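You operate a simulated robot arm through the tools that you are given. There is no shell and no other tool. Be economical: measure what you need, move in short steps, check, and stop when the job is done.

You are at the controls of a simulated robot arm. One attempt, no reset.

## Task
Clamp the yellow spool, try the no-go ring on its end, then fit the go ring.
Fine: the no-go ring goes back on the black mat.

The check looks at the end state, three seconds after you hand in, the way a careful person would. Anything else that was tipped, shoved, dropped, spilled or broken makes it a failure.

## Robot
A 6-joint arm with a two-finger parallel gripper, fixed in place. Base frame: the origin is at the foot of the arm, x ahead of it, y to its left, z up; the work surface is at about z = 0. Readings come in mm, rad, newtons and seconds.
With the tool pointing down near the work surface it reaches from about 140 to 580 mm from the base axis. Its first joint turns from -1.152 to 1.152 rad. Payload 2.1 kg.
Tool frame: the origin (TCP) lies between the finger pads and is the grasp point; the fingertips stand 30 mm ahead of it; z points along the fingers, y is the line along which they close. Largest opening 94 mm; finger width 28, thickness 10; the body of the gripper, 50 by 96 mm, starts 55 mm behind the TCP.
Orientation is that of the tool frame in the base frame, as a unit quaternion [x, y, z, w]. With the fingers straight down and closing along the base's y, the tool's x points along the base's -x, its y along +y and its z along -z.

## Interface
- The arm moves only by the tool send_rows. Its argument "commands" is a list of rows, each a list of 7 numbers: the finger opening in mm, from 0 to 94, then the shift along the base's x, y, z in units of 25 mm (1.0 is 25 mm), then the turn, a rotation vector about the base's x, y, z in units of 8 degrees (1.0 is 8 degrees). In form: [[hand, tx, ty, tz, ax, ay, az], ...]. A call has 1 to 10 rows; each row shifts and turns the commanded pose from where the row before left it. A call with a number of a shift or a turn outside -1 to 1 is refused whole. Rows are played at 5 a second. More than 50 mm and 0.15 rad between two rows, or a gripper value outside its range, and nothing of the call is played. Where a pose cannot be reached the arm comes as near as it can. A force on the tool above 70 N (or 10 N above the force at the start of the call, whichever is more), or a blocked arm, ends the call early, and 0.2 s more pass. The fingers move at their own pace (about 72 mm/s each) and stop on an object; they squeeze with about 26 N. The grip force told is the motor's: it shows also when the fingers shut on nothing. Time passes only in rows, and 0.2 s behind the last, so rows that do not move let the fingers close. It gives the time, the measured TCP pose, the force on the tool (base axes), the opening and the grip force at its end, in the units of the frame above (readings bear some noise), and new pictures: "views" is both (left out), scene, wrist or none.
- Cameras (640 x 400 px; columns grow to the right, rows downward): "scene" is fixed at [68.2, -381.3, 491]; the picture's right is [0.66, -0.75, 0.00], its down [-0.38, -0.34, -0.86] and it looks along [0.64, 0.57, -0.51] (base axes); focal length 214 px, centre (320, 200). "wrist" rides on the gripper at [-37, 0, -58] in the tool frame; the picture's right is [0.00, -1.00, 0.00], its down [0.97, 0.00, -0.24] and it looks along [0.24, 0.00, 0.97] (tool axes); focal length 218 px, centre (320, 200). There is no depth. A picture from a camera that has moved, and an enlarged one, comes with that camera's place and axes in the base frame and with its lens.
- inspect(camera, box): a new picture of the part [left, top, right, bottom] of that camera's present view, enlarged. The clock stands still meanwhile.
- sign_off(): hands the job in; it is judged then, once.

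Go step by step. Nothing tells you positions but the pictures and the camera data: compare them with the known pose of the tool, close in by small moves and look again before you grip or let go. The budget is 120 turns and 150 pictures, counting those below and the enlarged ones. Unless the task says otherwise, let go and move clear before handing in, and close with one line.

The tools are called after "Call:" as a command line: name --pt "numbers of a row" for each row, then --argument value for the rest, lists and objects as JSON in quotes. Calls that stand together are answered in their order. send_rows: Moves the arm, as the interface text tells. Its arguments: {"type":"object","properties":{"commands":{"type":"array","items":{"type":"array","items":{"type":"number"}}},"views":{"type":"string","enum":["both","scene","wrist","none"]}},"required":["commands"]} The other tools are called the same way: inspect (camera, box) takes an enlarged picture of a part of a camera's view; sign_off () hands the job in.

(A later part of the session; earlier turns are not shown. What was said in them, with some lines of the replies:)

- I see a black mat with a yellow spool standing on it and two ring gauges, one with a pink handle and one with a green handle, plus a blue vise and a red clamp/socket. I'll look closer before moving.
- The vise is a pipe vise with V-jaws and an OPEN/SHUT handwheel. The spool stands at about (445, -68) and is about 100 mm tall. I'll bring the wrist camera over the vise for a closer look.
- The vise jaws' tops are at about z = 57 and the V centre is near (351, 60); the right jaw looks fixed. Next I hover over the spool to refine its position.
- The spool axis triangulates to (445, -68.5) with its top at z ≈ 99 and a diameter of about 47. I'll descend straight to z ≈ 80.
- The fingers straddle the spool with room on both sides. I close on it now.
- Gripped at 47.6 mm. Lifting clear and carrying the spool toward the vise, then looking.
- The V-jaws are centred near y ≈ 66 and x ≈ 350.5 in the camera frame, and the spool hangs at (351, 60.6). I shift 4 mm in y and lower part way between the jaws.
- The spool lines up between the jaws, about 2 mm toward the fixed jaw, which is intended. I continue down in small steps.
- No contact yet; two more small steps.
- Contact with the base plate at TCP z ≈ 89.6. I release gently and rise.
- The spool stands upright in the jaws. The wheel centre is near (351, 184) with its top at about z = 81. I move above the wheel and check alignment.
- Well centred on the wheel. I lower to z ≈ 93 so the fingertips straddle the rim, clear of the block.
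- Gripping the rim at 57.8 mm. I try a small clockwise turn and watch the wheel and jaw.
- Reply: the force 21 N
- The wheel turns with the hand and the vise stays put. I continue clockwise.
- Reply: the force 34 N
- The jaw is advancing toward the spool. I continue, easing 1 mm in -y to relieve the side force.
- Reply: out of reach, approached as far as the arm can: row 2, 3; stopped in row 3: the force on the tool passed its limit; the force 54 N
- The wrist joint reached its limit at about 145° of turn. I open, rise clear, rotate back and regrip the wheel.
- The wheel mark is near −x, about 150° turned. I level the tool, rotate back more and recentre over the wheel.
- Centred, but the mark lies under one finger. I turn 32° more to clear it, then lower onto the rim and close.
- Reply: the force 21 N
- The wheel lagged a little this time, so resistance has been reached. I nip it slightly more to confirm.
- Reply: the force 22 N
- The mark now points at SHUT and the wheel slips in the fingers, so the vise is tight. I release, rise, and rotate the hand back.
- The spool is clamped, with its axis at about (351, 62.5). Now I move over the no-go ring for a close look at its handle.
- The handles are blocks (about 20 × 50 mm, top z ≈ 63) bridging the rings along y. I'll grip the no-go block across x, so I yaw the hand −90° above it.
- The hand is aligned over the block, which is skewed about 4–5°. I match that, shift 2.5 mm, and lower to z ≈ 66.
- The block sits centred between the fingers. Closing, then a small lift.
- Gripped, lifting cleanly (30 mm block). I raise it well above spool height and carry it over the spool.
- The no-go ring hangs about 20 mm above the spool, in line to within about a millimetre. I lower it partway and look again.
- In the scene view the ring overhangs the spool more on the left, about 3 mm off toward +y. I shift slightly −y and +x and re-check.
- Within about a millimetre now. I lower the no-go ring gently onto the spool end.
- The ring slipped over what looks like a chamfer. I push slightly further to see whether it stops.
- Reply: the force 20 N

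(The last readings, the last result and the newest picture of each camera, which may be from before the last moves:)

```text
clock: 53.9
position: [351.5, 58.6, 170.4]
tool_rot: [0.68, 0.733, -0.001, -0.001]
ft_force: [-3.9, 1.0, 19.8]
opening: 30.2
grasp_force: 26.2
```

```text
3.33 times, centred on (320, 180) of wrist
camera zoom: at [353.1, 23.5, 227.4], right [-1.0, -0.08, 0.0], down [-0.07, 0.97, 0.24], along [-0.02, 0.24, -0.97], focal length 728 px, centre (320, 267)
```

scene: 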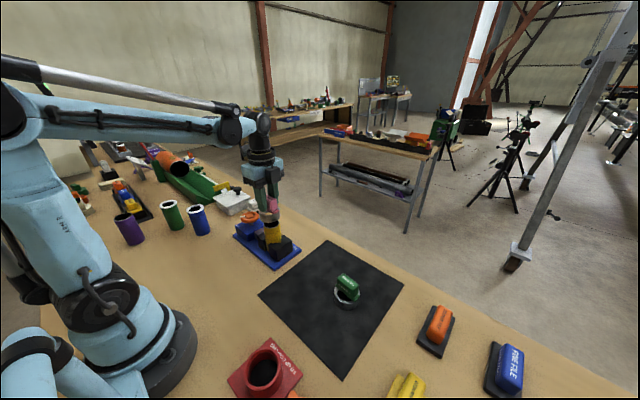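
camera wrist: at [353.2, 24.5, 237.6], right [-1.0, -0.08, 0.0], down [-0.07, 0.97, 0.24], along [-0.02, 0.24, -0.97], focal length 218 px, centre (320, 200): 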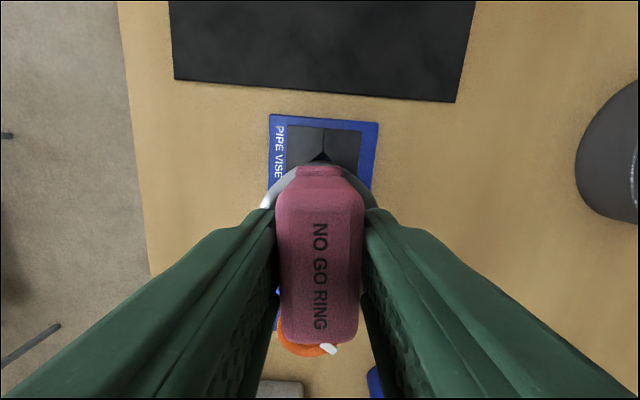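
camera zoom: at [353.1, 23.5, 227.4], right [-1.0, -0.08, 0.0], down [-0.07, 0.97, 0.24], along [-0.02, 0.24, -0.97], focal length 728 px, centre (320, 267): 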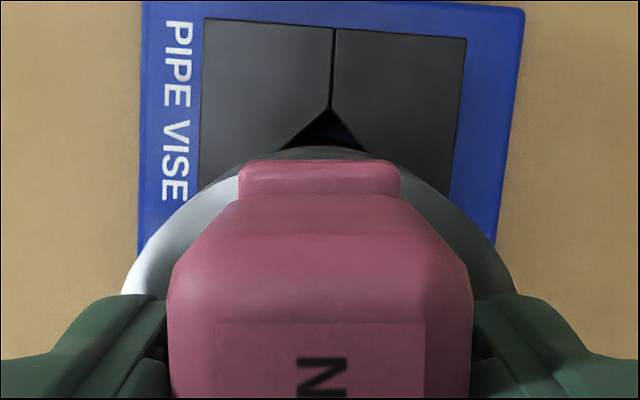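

The no-go ring catches only on the lead-in and refuses to go further under 20 N, so the fingers slid on the handle instead. That is the expected no-go result. I lift it off.

Call:
send_rows --pt "10 0 0 0.2 0 0 0" --pt "10 0 0 0.3 0 0 0" --pt "10 0 0 0.6 0 0 0" --pt "10 0 0 0 0 0 0" --views "wrist"

Call:
inspect --camera "scene" --box '[230, 185, 310, 265]'

```text
clock: 54.9
position: [350.4, 58.7, 197.7]
tool_rot: [0.679, 0.734, 0.0, 0.0]
ft_force: [1.0, -0.1, -2.4]
opening: 30.1
grasp_force: 25.8
camera wrist: at [353.3, 24.1, 254.9], right [-1.0, -0.08, 0.0], down [-0.07, 0.97, 0.24], along [-0.02, 0.24, -0.97], focal length 218 px, centre (320, 200)
```

wrist: 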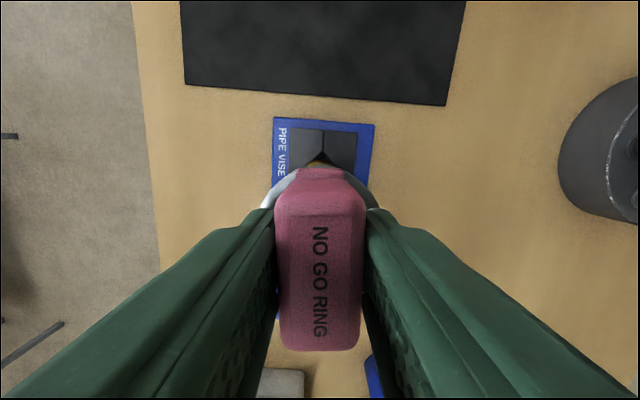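

```text
5.00 times, centred on (270, 225) of scene
camera zoom: at [68.2, -381.3, 491.0], right [0.66, -0.75, 0.0], down [-0.38, -0.34, -0.86], along [0.64, 0.57, -0.51], focal length 1072 px, centre (570, 75)
```

zoom: 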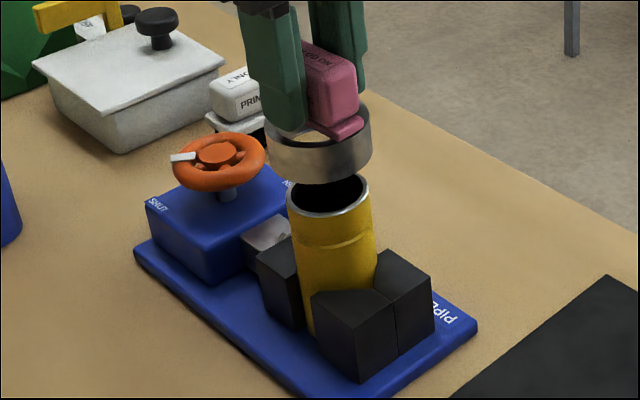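

Clean lift. Now I carry it back to its spot on the black mat.

Call:
send_rows --pt "10 0 -0.9 0 0 0 0" --pt "10 -0.43 -0.85 0 0 0 0" --pt "10 -0.43 -0.85 0 0 0 0" --pt "10 -0.43 -0.85 0 0 0 0" --pt "10 -0.43 -0.85 0 0 0 0" --pt "10 -0.43 -0.85 0 0 0 0" --pt "10 -0.43 -0.85 0 0 0 0" --pt "10 0 0 -0.9 0 0 0" --pt "10 0 0 -0.9 0 0 0" --pt "10 0 0 -0.9 0 0 0" --views "none"

Call:
send_rows --pt "10 0 0 -0.8 0 0 0" --pt "10 0 0 -0.8 0 0 0" --pt "10 0 0 0 0 0 0"

Call:
inspect --camera "scene" --box '[240, 230, 360, 320]'

```text
clock: 57.1
position: [286.5, -92.6, 130.1]
tool_rot: [0.68, 0.733, 0.0, -0.001]
ft_force: [-0.3, 0.2, -1.5]
opening: 30.2
grasp_force: 25.8
```

```text
clock: 57.9
position: [286.8, -91.4, 91.4]
tool_rot: [0.68, 0.733, -0.001, -0.001]
ft_force: [0.8, 0.4, -1.0]
opening: 29.8
grasp_force: 26.3
camera wrist: at [289.6, -126.3, 147.9], right [-1.0, -0.08, 0.0], down [-0.07, 0.97, 0.24], along [-0.02, 0.24, -0.97], focal length 218 px, centre (320, 200)
```

scene: 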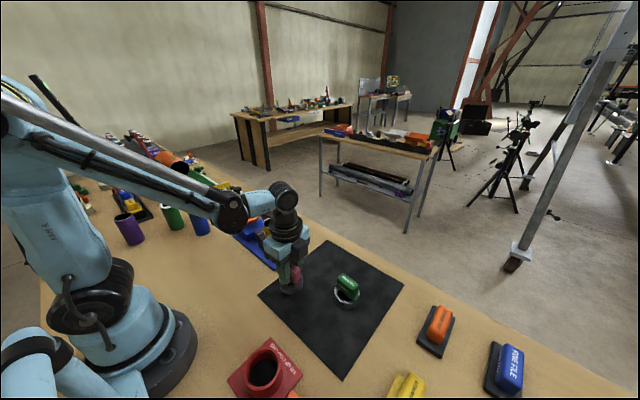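
wrist: 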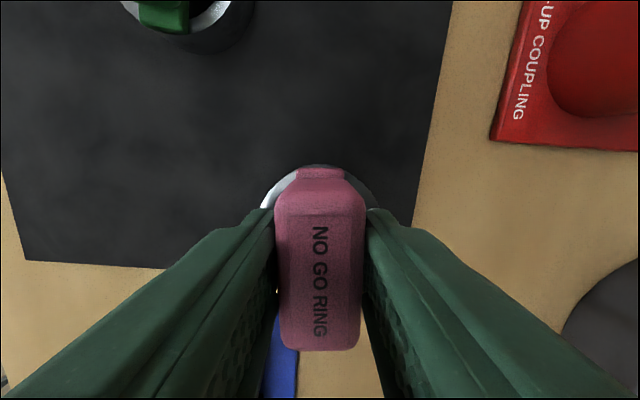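

```text
4.44 times, centred on (300, 275) of scene
camera zoom: at [68.2, -381.3, 491.0], right [0.66, -0.75, 0.0], down [-0.38, -0.34, -0.86], along [0.64, 0.57, -0.51], focal length 953 px, centre (409, -133)
```

zoom: 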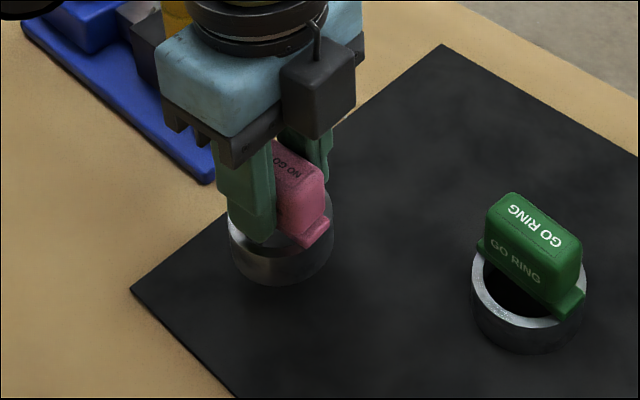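

Call:
send_rows --pt "10 0 -0.2 -0.5 0 0 0" --pt "10 0 0 -0.42 0 0 0" --pt "10 0 0 0 0 0 0" --views "none"

Call:
send_rows --pt "10 0 0 -0.08 0 0 0" --pt "10 0 0 0 0 0 0" --views "none"

```text
clock: 58.7
position: [286.3, -95.1, 67.7]
tool_rot: [0.68, 0.733, -0.001, -0.001]
ft_force: [-0.1, -0.4, -0.7]
opening: 30.0
grasp_force: 26.2
```

```text
clock: 59.3
position: [285.9, -96.1, 65.6]
tool_rot: [0.68, 0.733, -0.001, 0.0]
ft_force: [0.5, -0.2, -1.4]
opening: 29.7
grasp_force: 25.7
```

Call:
send_rows --pt "10 0 0 -0.05 0 0 0" --pt "10 0 0 0 0 0 0" --views "none"

Call:
send_rows --pt "10 0 0 -0.05 0 0 0" --pt "10 0 0 0 0 0 0" --views "none"

```text
clock: 59.9
position: [285.0, -96.0, 64.1]
tool_rot: [0.68, 0.733, -0.001, -0.001]
ft_force: [0.2, -0.7, -1.3]
opening: 30.0
grasp_force: 26.2
```

```text
clock: 60.5
position: [285.4, -94.8, 62.8]
tool_rot: [0.68, 0.733, -0.002, -0.002]
ft_force: [-1.2, 3.1, 17.6]
opening: 29.9
grasp_force: 25.5
```

Contact with the mat. I release, rise, and view both rings.

Call:
send_rows --pt "60 0 0 0 0 0 0" --pt "60 0 0 0.05 0 0 0" --pt "60 0 0 0.4 0 0 0" --pt "60 0 0 0.8 0 0 0" --pt "94 0 0 1 0 0 0" --pt "94 0.5 -0.5 1 0 0 0" --pt "94 0.8 -0.8 0.8 0 0 0" --pt "94 0.8 -0.8 0 0 0 0" --pt "94 0.4 -0.5 0 0 0 0" --pt "94 0 0 0 0 0 0"

Call:
inspect --camera "scene" --box '[255, 250, 385, 330]'

Call:
inspect --camera "wrist" --box '[230, 110, 430, 260]'

```text
clock: 62.7
position: [348.5, -161.2, 164.4]
tool_rot: [0.679, 0.734, -0.001, 0.0]
ft_force: [-0.2, -0.5, -0.2]
opening: 94.0
grasp_force: 0.0
camera wrist: at [351.7, -196.0, 220.9], right [-1.0, -0.08, 0.0], down [-0.07, 0.97, 0.24], along [-0.02, 0.24, -0.97], focal length 218 px, centre (320, 200)
```

scene: 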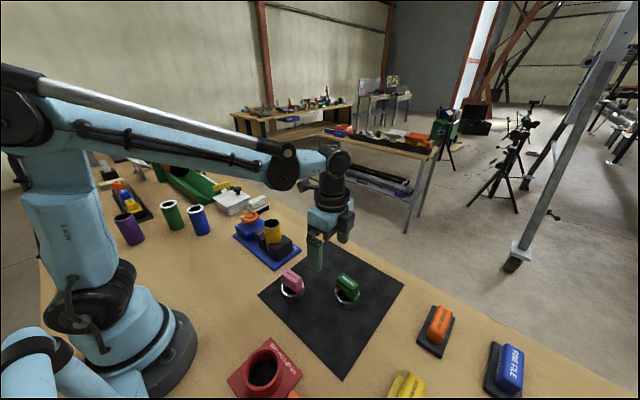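
wrist: 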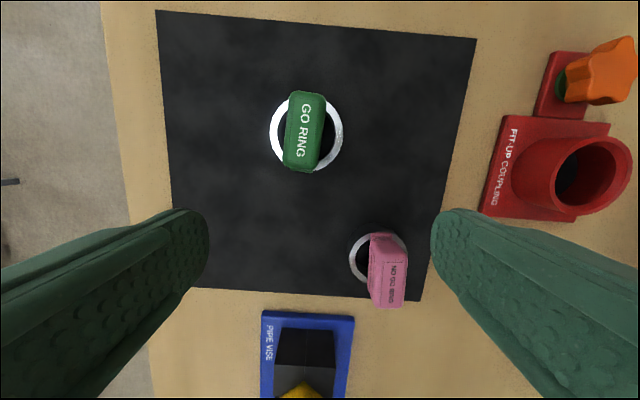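

```text
4.92 times, centred on (320, 290) of scene
camera zoom: at [68.2, -381.3, 491.0], right [0.66, -0.75, 0.0], down [-0.38, -0.34, -0.86], along [0.64, 0.57, -0.51], focal length 1056 px, centre (320, -243)
```

zoom: 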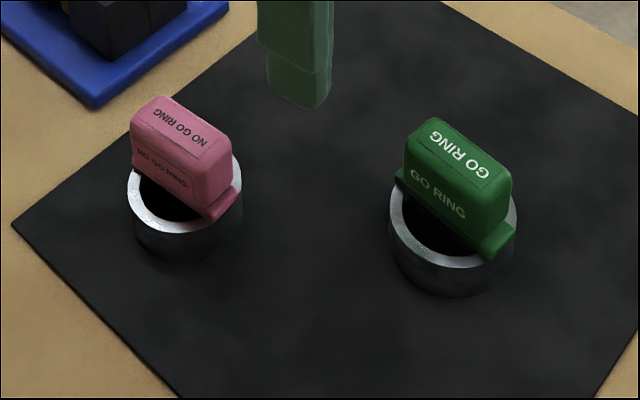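

```text
2.67 times, centred on (330, 185) of wrist
camera zoom: at [351.7, -196.0, 220.9], right [-1.0, -0.08, 0.0], down [-0.07, 0.97, 0.24], along [-0.02, 0.24, -0.97], focal length 582 px, centre (293, 240)
```

zoom: 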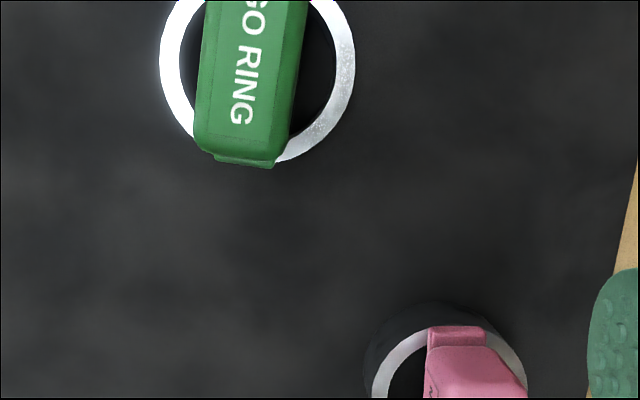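

The no-go ring is back on the mat. The go ring is at about (363, -206), and its handle is skewed about −6° to the present hand. I move over it.

Call:
send_rows --pt "94 0.28 -0.9 0 0 0 -0.35" --pt "94 0.3 -0.96 0 0 0 -0.35" --pt "94 0 0 -0.6 0 0 0" --pt "94 0 0 0 0 0 0" --views "none"

Call:
inspect --camera "wrist" --box '[220, 120, 420, 280]'

```text
clock: 63.7
position: [362.3, -207.6, 148.8]
tool_rot: [0.715, 0.699, 0.0, 0.0]
ft_force: [0.2, 0.8, 0.0]
opening: 94.3
grasp_force: 0.1
```

```text
2.50 times, centred on (320, 200) of wrist
camera zoom: at [362.2, -242.3, 205.6], right [-1.0, 0.02, 0.0], down [0.02, 0.97, 0.24], along [0.0, 0.24, -0.97], focal length 546 px, centre (320, 200)
```

zoom: 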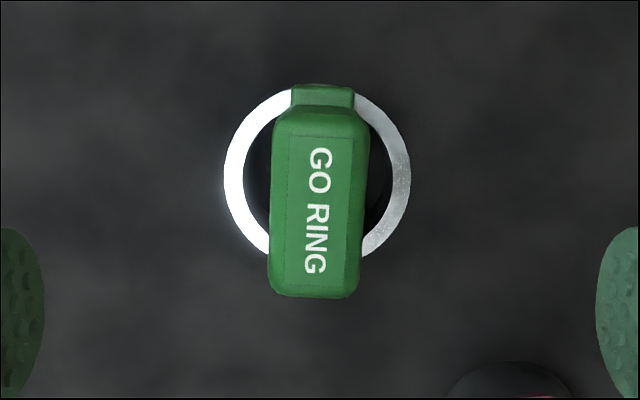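

Call:
send_rows --pt "94 0.04 -0.03 -0.84 0 0 -0.37" --pt "94 0 0 -0.84 0 0 0" --pt "94 0 0 -0.84 0 0 0" --pt "94 0 0 -0.82 0 0 0" --pt "94 0 0 0 0 0 0"

Call:
inspect --camera "scene" --box '[255, 230, 405, 330]'

```text
clock: 64.9
position: [365.5, -207.8, 64.1]
tool_rot: [0.733, 0.681, -0.001, 0.0]
ft_force: [-0.6, -0.4, 0.1]
opening: 93.9
grasp_force: 0.1
camera wrist: at [362.0, -242.3, 121.6], right [-1.0, 0.07, 0.0], down [0.07, 0.97, 0.24], along [0.02, 0.24, -0.97], focal length 218 px, centre (320, 200)
```

scene: 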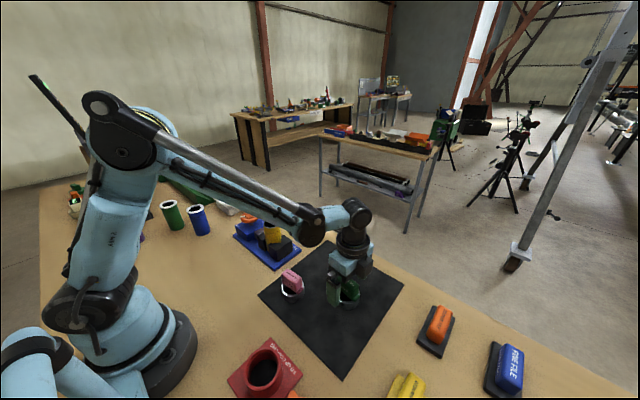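
wrist: 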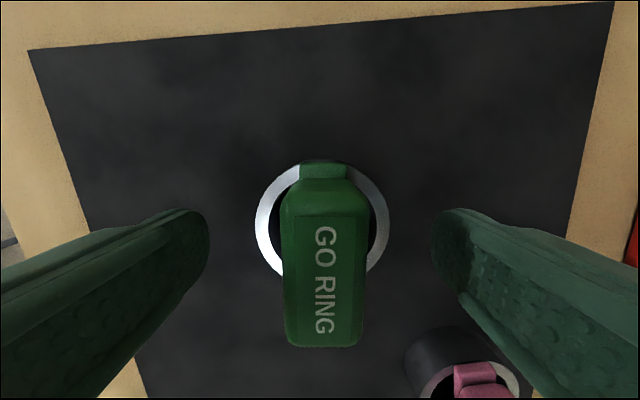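

```text
4.00 times, centred on (330, 280) of scene
camera zoom: at [68.2, -381.3, 491.0], right [0.66, -0.75, 0.0], down [-0.38, -0.34, -0.86], along [0.64, 0.57, -0.51], focal length 858 px, centre (280, -120)
```

zoom: 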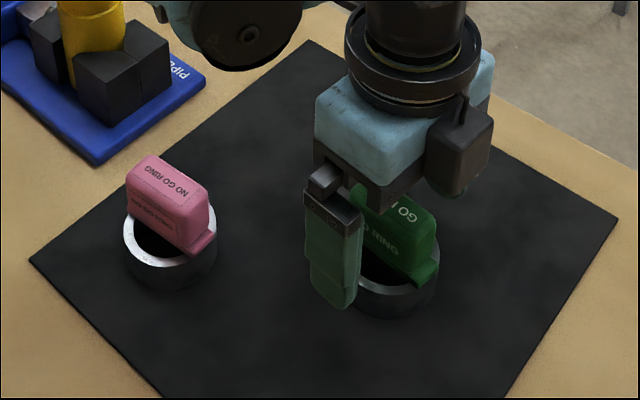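

Aligned with good clearance to the no-go ring. I close and lift.

Call:
send_rows --pt "10 0 0 0 0 0 0" --pt "10 0 0 0 0 0 0" --pt "10 0 0 0 0 0 0" --pt "10 0 0 0 0 0 0" --pt "10 0 0 0.5 0 0 0" --pt "10 0 0 0.9 0 0 0" --pt "10 0 0 1 0 0 0" --pt "10 0 0 1 0 0 0" --pt "10 0 0 1 0 0 0" --pt "10 0 0 0.9 0 0 0" --views "wrist"

Call:
inspect --camera "wrist" --box '[240, 120, 400, 240]'

```text
clock: 67.1
position: [362.6, -208.5, 198.7]
tool_rot: [0.732, 0.681, 0.0, 0.0]
ft_force: [-0.4, -0.2, -1.6]
opening: 30.2
grasp_force: 25.7
camera wrist: at [361.1, -243.6, 256.3], right [-1.0, 0.07, 0.0], down [0.07, 0.97, 0.24], along [0.02, 0.24, -0.97], focal length 218 px, centre (320, 200)
```

wrist: 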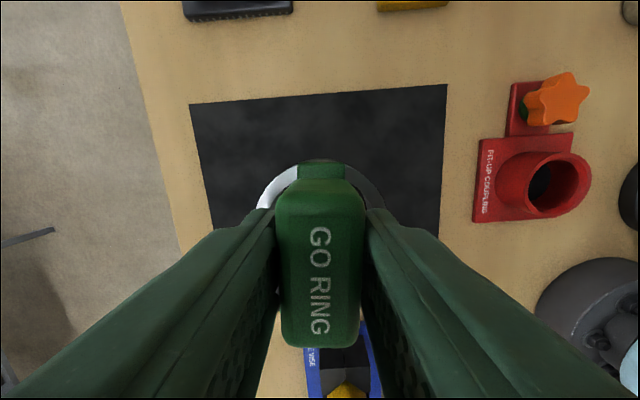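

```text
3.33 times, centred on (320, 180) of wrist
camera zoom: at [361.1, -243.6, 256.3], right [-1.0, 0.07, 0.0], down [0.07, 0.97, 0.24], along [0.02, 0.24, -0.97], focal length 728 px, centre (320, 267)
```

zoom: 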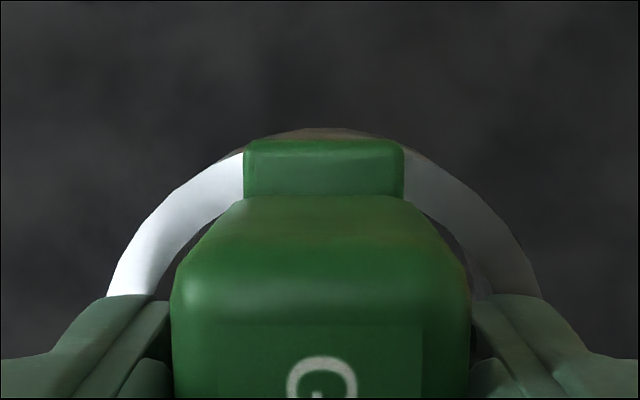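

Go ring held. I compute the aligned pose from the no-go trial and carry the go ring over the spool.

Call:
send_rows --pt "10 0 0.98 0 0 0 0" --pt "10 0 0.98 0 0 0 0" --pt "10 0 0.98 0 0 0 0" --pt "10 0 0.98 0 0 0 0" --pt "10 0 0.98 0 0 0 0" --pt "10 -0.1 0.98 0 0 0 0" --pt "10 -0.1 0.98 0 0 0 0" --pt "10 -0.1 0.98 0 0 0 0" --pt "10 -0.1 0.98 0 0 0 0" --pt "10 -0.07 0.98 0 0 0 0" --views "none"

Call:
send_rows --pt "10 0 0.98 0 0 0 0" --pt "10 0 0 0 0 0 0"

Call:
inspect --camera "scene" --box '[245, 195, 295, 245]'

Call:
inspect --camera "wrist" --box '[240, 100, 400, 220]'

```text
clock: 69.3
position: [353.1, 37.1, 196.7]
tool_rot: [0.733, 0.681, -0.001, 0.0]
ft_force: [1.1, 0.0, -1.9]
opening: 30.0
grasp_force: 26.2
```

```text
clock: 69.9
position: [352.7, 61.8, 196.0]
tool_rot: [0.732, 0.681, 0.0, 0.0]
ft_force: [-0.2, -0.9, -1.2]
opening: 29.8
grasp_force: 26.1
camera wrist: at [349.7, 26.5, 253.2], right [-1.0, 0.07, 0.0], down [0.07, 0.97, 0.24], along [0.02, 0.24, -0.97], focal length 218 px, centre (320, 200)
```

scene: 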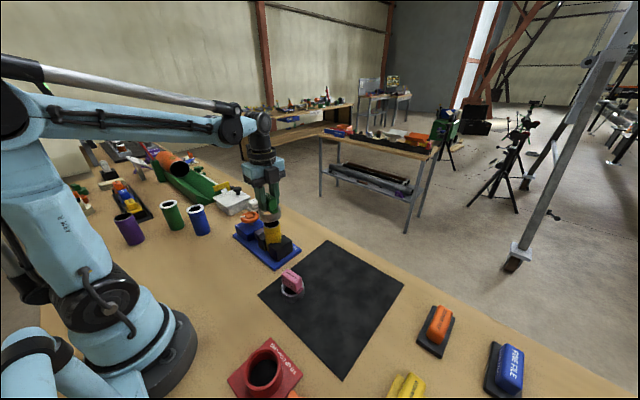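
wrist: 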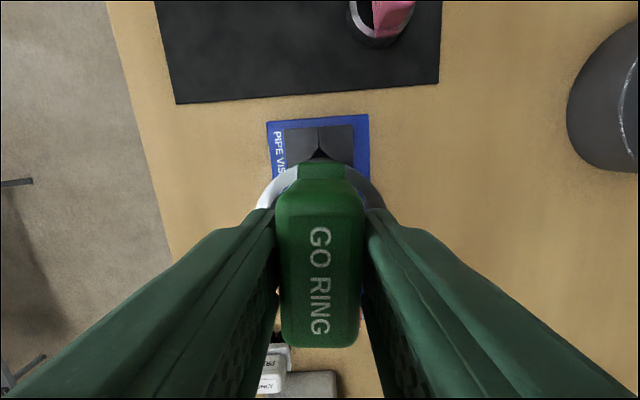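

```text
8.00 times, centred on (270, 220) of scene
camera zoom: at [68.3, -381.3, 491.0], right [0.66, -0.75, 0.0], down [-0.38, -0.34, -0.86], along [0.64, 0.57, -0.51], focal length 1716 px, centre (720, 40)
```

zoom: 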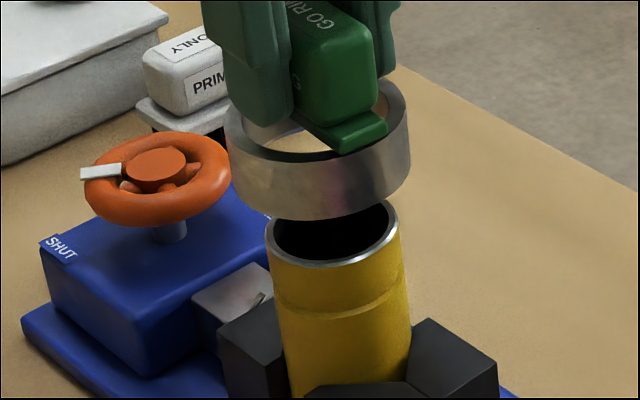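

```text
3.33 times, centred on (320, 160) of wrist
camera zoom: at [349.7, 26.5, 253.2], right [-1.0, 0.07, 0.0], down [0.07, 0.97, 0.24], along [0.02, 0.24, -0.97], focal length 728 px, centre (320, 333)
```

zoom: 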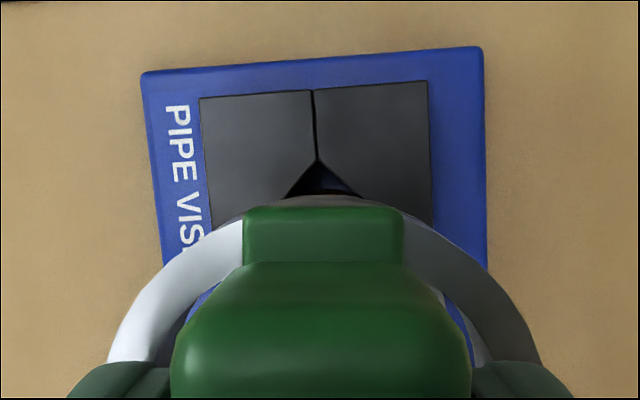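

Nearly concentric; the scene suggests a residual of about 1–2 mm. I make a small correction and lower close to the rim to compare.

Call:
send_rows --pt "10 0.02 -0.03 -0.35 0 0 0" --pt "10 0 0 -0.35 0 0 0" --pt "10 0 0 0 0 0 0" --views "none"

Call:
inspect --camera "scene" --box '[250, 205, 290, 245]'

Call:
inspect --camera "wrist" --box '[240, 100, 400, 220]'

```text
clock: 70.7
position: [352.1, 60.5, 179.8]
tool_rot: [0.733, 0.68, -0.001, 0.0]
ft_force: [0.4, 1.1, -1.0]
opening: 30.0
grasp_force: 25.7
```

```text
10.00 times, centred on (270, 225) of scene
camera zoom: at [68.2, -381.3, 491.0], right [0.66, -0.75, 0.0], down [-0.38, -0.34, -0.86], along [0.64, 0.57, -0.51], focal length 2145 px, centre (820, -50)
```

zoom: 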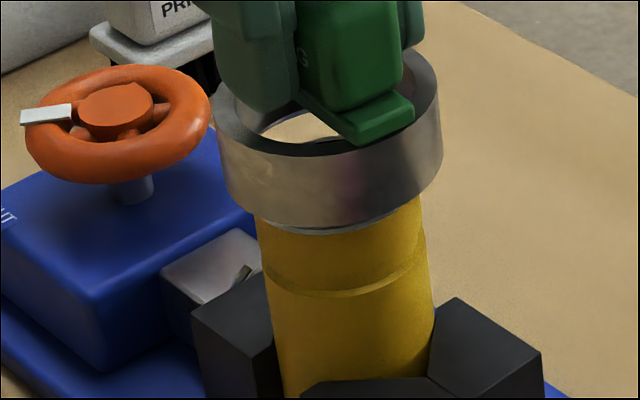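

```text
3.33 times, centred on (320, 160) of wrist
camera zoom: at [350.1, 25.1, 236.0], right [-1.0, 0.07, 0.0], down [0.07, 0.97, 0.24], along [0.02, 0.24, -0.97], focal length 728 px, centre (320, 333)
```

zoom: 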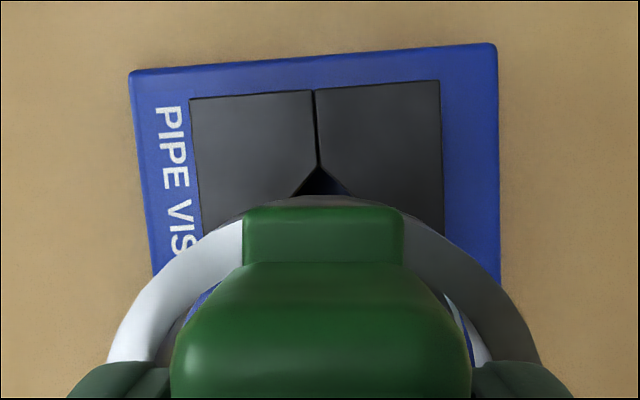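

The offset matches that of the seated no-go ring, so it's concentric. I lower gently.

Call:
send_rows --pt "10 0 0 -0.1 0 0 0" --pt "10 0 0 -0.08 0 0 0" --pt "10 0 0 0 0 0 0" --views "none"

Call:
send_rows --pt "10 0 0 -0.08 0 0 0" --pt "10 0 0 0 0 0 0" --views "none"

Call:
send_rows --pt "10 0 0 -0.06 0 0 0" --pt "10 0 0 0 0 0 0" --views "none"

```text
clock: 71.5
position: [353.0, 60.2, 176.2]
tool_rot: [0.733, 0.681, -0.001, -0.001]
ft_force: [-0.1, 1.0, -1.7]
opening: 29.8
grasp_force: 26.1
```

```text
clock: 72.1
position: [353.0, 59.0, 173.2]
tool_rot: [0.732, 0.681, -0.001, -0.001]
ft_force: [-0.2, 0.8, -2.1]
opening: 30.0
grasp_force: 26.5
```

```text
clock: 72.7
position: [351.8, 60.9, 170.6]
tool_rot: [0.732, 0.681, 0.0, 0.0]
ft_force: [0.7, 0.6, -1.4]
opening: 30.0
grasp_force: 26.6
```

No resistance below rim height, so the go ring is entering. I continue in small steps.

Call:
send_rows --pt "10 0 0 -0.08 0 0 0" --pt "10 0 0 0 0 0 0" --views "none"

Call:
send_rows --pt "10 0 0 -0.1 0 0 0" --pt "10 0 0 0 0 0 0" --views "none"

Call:
inspect --camera "scene" --box '[250, 205, 290, 245]'

```text
clock: 73.3
position: [352.6, 60.2, 170.2]
tool_rot: [0.733, 0.681, 0.0, -0.001]
ft_force: [0.5, -0.7, -1.0]
opening: 29.9
grasp_force: 26.2
```

```text
clock: 73.9
position: [352.5, 61.1, 169.0]
tool_rot: [0.733, 0.681, -0.001, -0.002]
ft_force: [-1.3, -0.6, -0.8]
opening: 30.0
grasp_force: 26.3
```

```text
10.00 times, centred on (270, 225) of scene
camera zoom: at [68.2, -381.3, 491.0], right [0.66, -0.75, 0.0], down [-0.38, -0.34, -0.86], along [0.64, 0.57, -0.51], focal length 2145 px, centre (820, -50)
```

zoom: 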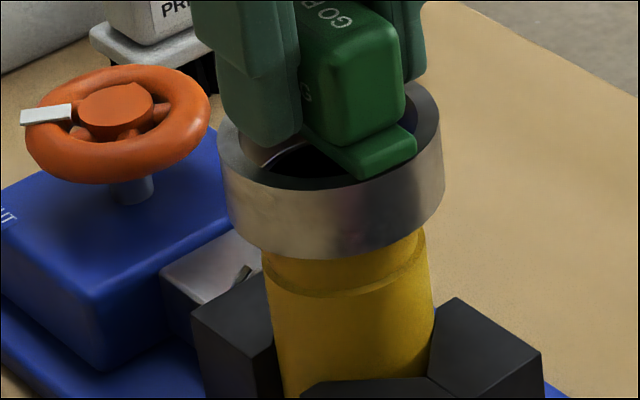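

It is going on. I continue down with larger steps, watching the force.

Call:
send_rows --pt "10 0 0 -0.12 0 0 0" --pt "10 0 0 -0.12 0 0 0" --pt "10 0 0 0 0 0 0" --views "none"

Call:
send_rows --pt "10 0 0 -0.12 0 0 0" --pt "10 0 0 -0.12 0 0 0" --pt "10 0 0 0 0 0 0" --views "none"

Call:
inspect --camera "scene" --box '[250, 205, 290, 245]'

```text
clock: 74.7
position: [352.1, 59.7, 163.0]
tool_rot: [0.733, 0.681, 0.0, -0.001]
ft_force: [-0.1, -1.1, -1.4]
opening: 30.0
grasp_force: 26.6
```

```text
clock: 75.5
position: [351.7, 60.4, 156.2]
tool_rot: [0.733, 0.68, -0.001, -0.001]
ft_force: [0.8, 0.1, -1.3]
opening: 30.1
grasp_force: 26.2
```

```text
10.00 times, centred on (270, 225) of scene
camera zoom: at [68.2, -381.3, 491.0], right [0.66, -0.75, 0.0], down [-0.38, -0.34, -0.86], along [0.64, 0.57, -0.51], focal length 2145 px, centre (820, -50)
```

zoom: 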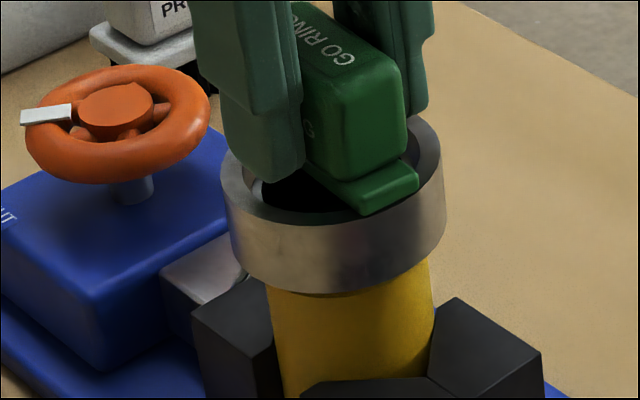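

Call:
send_rows --pt "10 0 0 -0.1 0 0 0" --pt "10 0 0 0 0 0 0" --views "none"

Call:
send_rows --pt "10 0 0 -0.08 0 0 0" --pt "10 0 0 0 0 0 0" --views "none"

Call:
send_rows --pt "10 0 0 -0.08 0 0 0" --pt "10 0 0 0 0 0 0" --views "none"

```text
clock: 76.1
position: [351.9, 60.0, 153.5]
tool_rot: [0.733, 0.681, -0.001, -0.001]
ft_force: [-0.6, -1.8, -0.7]
opening: 30.0
grasp_force: 25.9
```

```text
clock: 76.7
position: [352.2, 59.3, 151.6]
tool_rot: [0.732, 0.681, -0.001, -0.001]
ft_force: [-4.2, -2.7, -1.0]
opening: 29.9
grasp_force: 26.1
```

```text
clock: 77.3
position: [352.3, 60.8, 150.3]
tool_rot: [0.733, 0.68, -0.001, -0.001]
ft_force: [-6.9, -2.9, -0.4]
opening: 30.2
grasp_force: 25.9
```

Call:
send_rows --pt "10 -0.03 -0.01 -0.06 0 0 0" --pt "10 0 0 0 0 0 0" --views "none"

Call:
send_rows --pt "10 0 0 -0.06 0 0 0" --pt "10 0 0 0 0 0 0" --views "none"

Call:
inspect --camera "scene" --box '[250, 205, 290, 245]'

```text
clock: 77.9
position: [352.2, 59.7, 148.3]
tool_rot: [0.733, 0.68, 0.001, -0.001]
ft_force: [-2.9, 3.0, 19.0]
opening: 30.1
grasp_force: 25.7
```

```text
clock: 78.5
position: [351.6, 59.6, 146.1]
tool_rot: [0.733, 0.68, -0.001, -0.001]
ft_force: [-1.8, -0.1, 18.9]
opening: 30.0
grasp_force: 25.8
```

```text
10.00 times, centred on (270, 225) of scene
camera zoom: at [68.2, -381.4, 491.0], right [0.66, -0.75, 0.0], down [-0.38, -0.34, -0.86], along [0.64, 0.57, -0.51], focal length 2145 px, centre (820, -50)
```

zoom: 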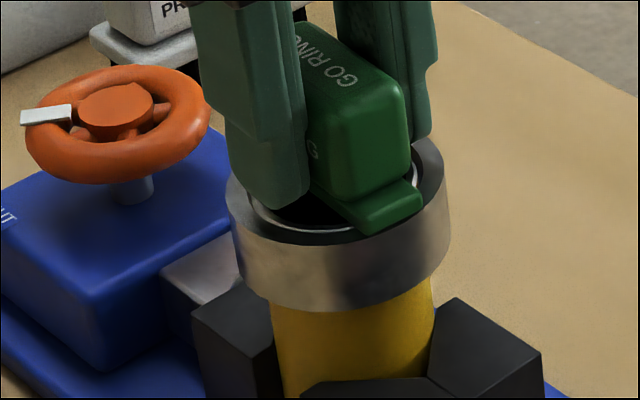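

Seated: the spool rim is level with the ring's top under the bridge, and the contact force came where predicted. I release and rise clear.

Call:
send_rows --pt "60 0 0 0.05 0 0 0" --pt "60 0 0 0 0 0 0" --pt "60 0 0 0 0 0 0" --pt "60 0 0 0.5 0 0 0" --pt "60 0 0 0.9 0 0 0" --pt "60 0 0 1 0 0 0" --pt "60 0 0 1 0 0 0" --pt "60 0 0 1 0 0 0" --pt "60 0 0 0 0 0 0"

Call:
inspect --camera "scene" --box '[225, 190, 325, 300]'

Call:
inspect --camera "wrist" --box '[220, 100, 420, 260]'

```text
clock: 80.5
position: [352.6, 59.1, 257.2]
tool_rot: [0.733, 0.68, -0.001, -0.001]
ft_force: [0.1, 0.0, 0.6]
opening: 60.1
grasp_force: 0.1
camera wrist: at [350.4, 24.9, 314.0], right [-1.0, 0.07, 0.0], down [0.07, 0.97, 0.24], along [0.02, 0.24, -0.97], focal length 218 px, centre (320, 200)
```

scene: 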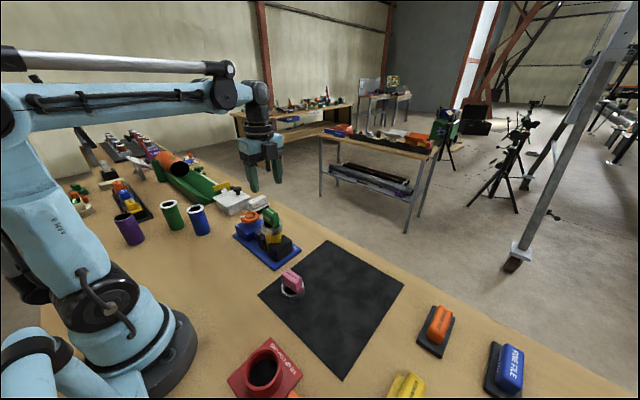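
wrist: 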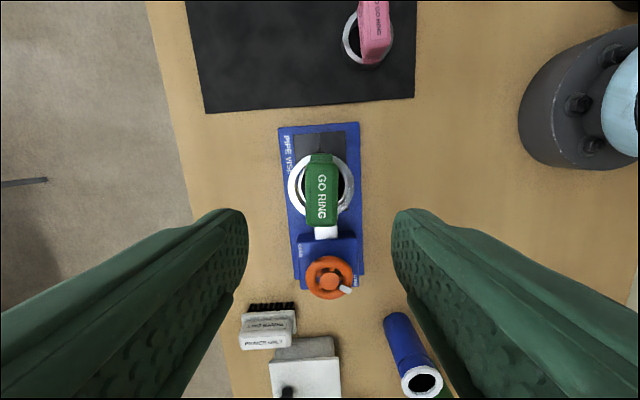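

```text
3.64 times, centred on (275, 245) of scene
camera zoom: at [68.2, -381.3, 491.0], right [0.66, -0.75, 0.0], down [-0.38, -0.34, -0.86], along [0.64, 0.57, -0.51], focal length 780 px, centre (484, 36)
```

zoom: 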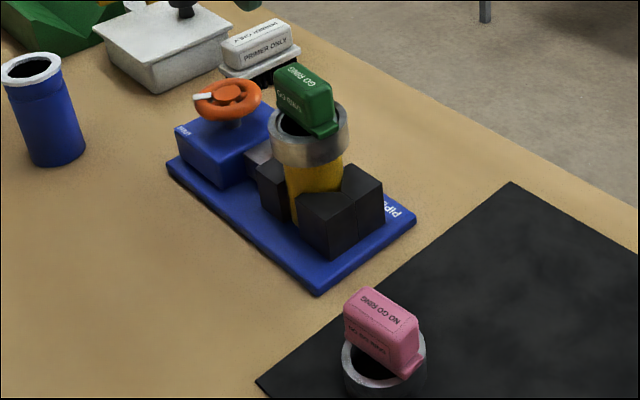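

```text
2.50 times, centred on (320, 180) of wrist
camera zoom: at [350.4, 24.9, 314.0], right [-1.0, 0.07, 0.0], down [0.07, 0.97, 0.24], along [0.02, 0.24, -0.97], focal length 546 px, centre (320, 250)
```

zoom: 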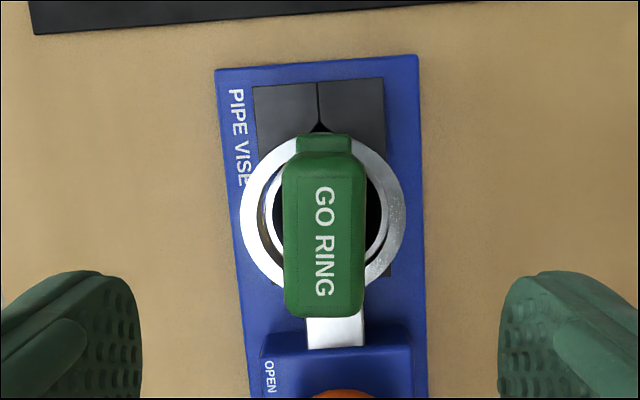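

The spool is clamped with the wheel at SHUT, the go ring is seated on its end, the no-go ring is back on the mat, and the hand is clear. Handing in.

Call:
sign_off

```text
The job is handed in.
```

I clamped the yellow spool in the pipe vise, and the no-go ring stopped at its end as it should. That ring is back on the black mat, and the go ring is fitted and seated on the spool.
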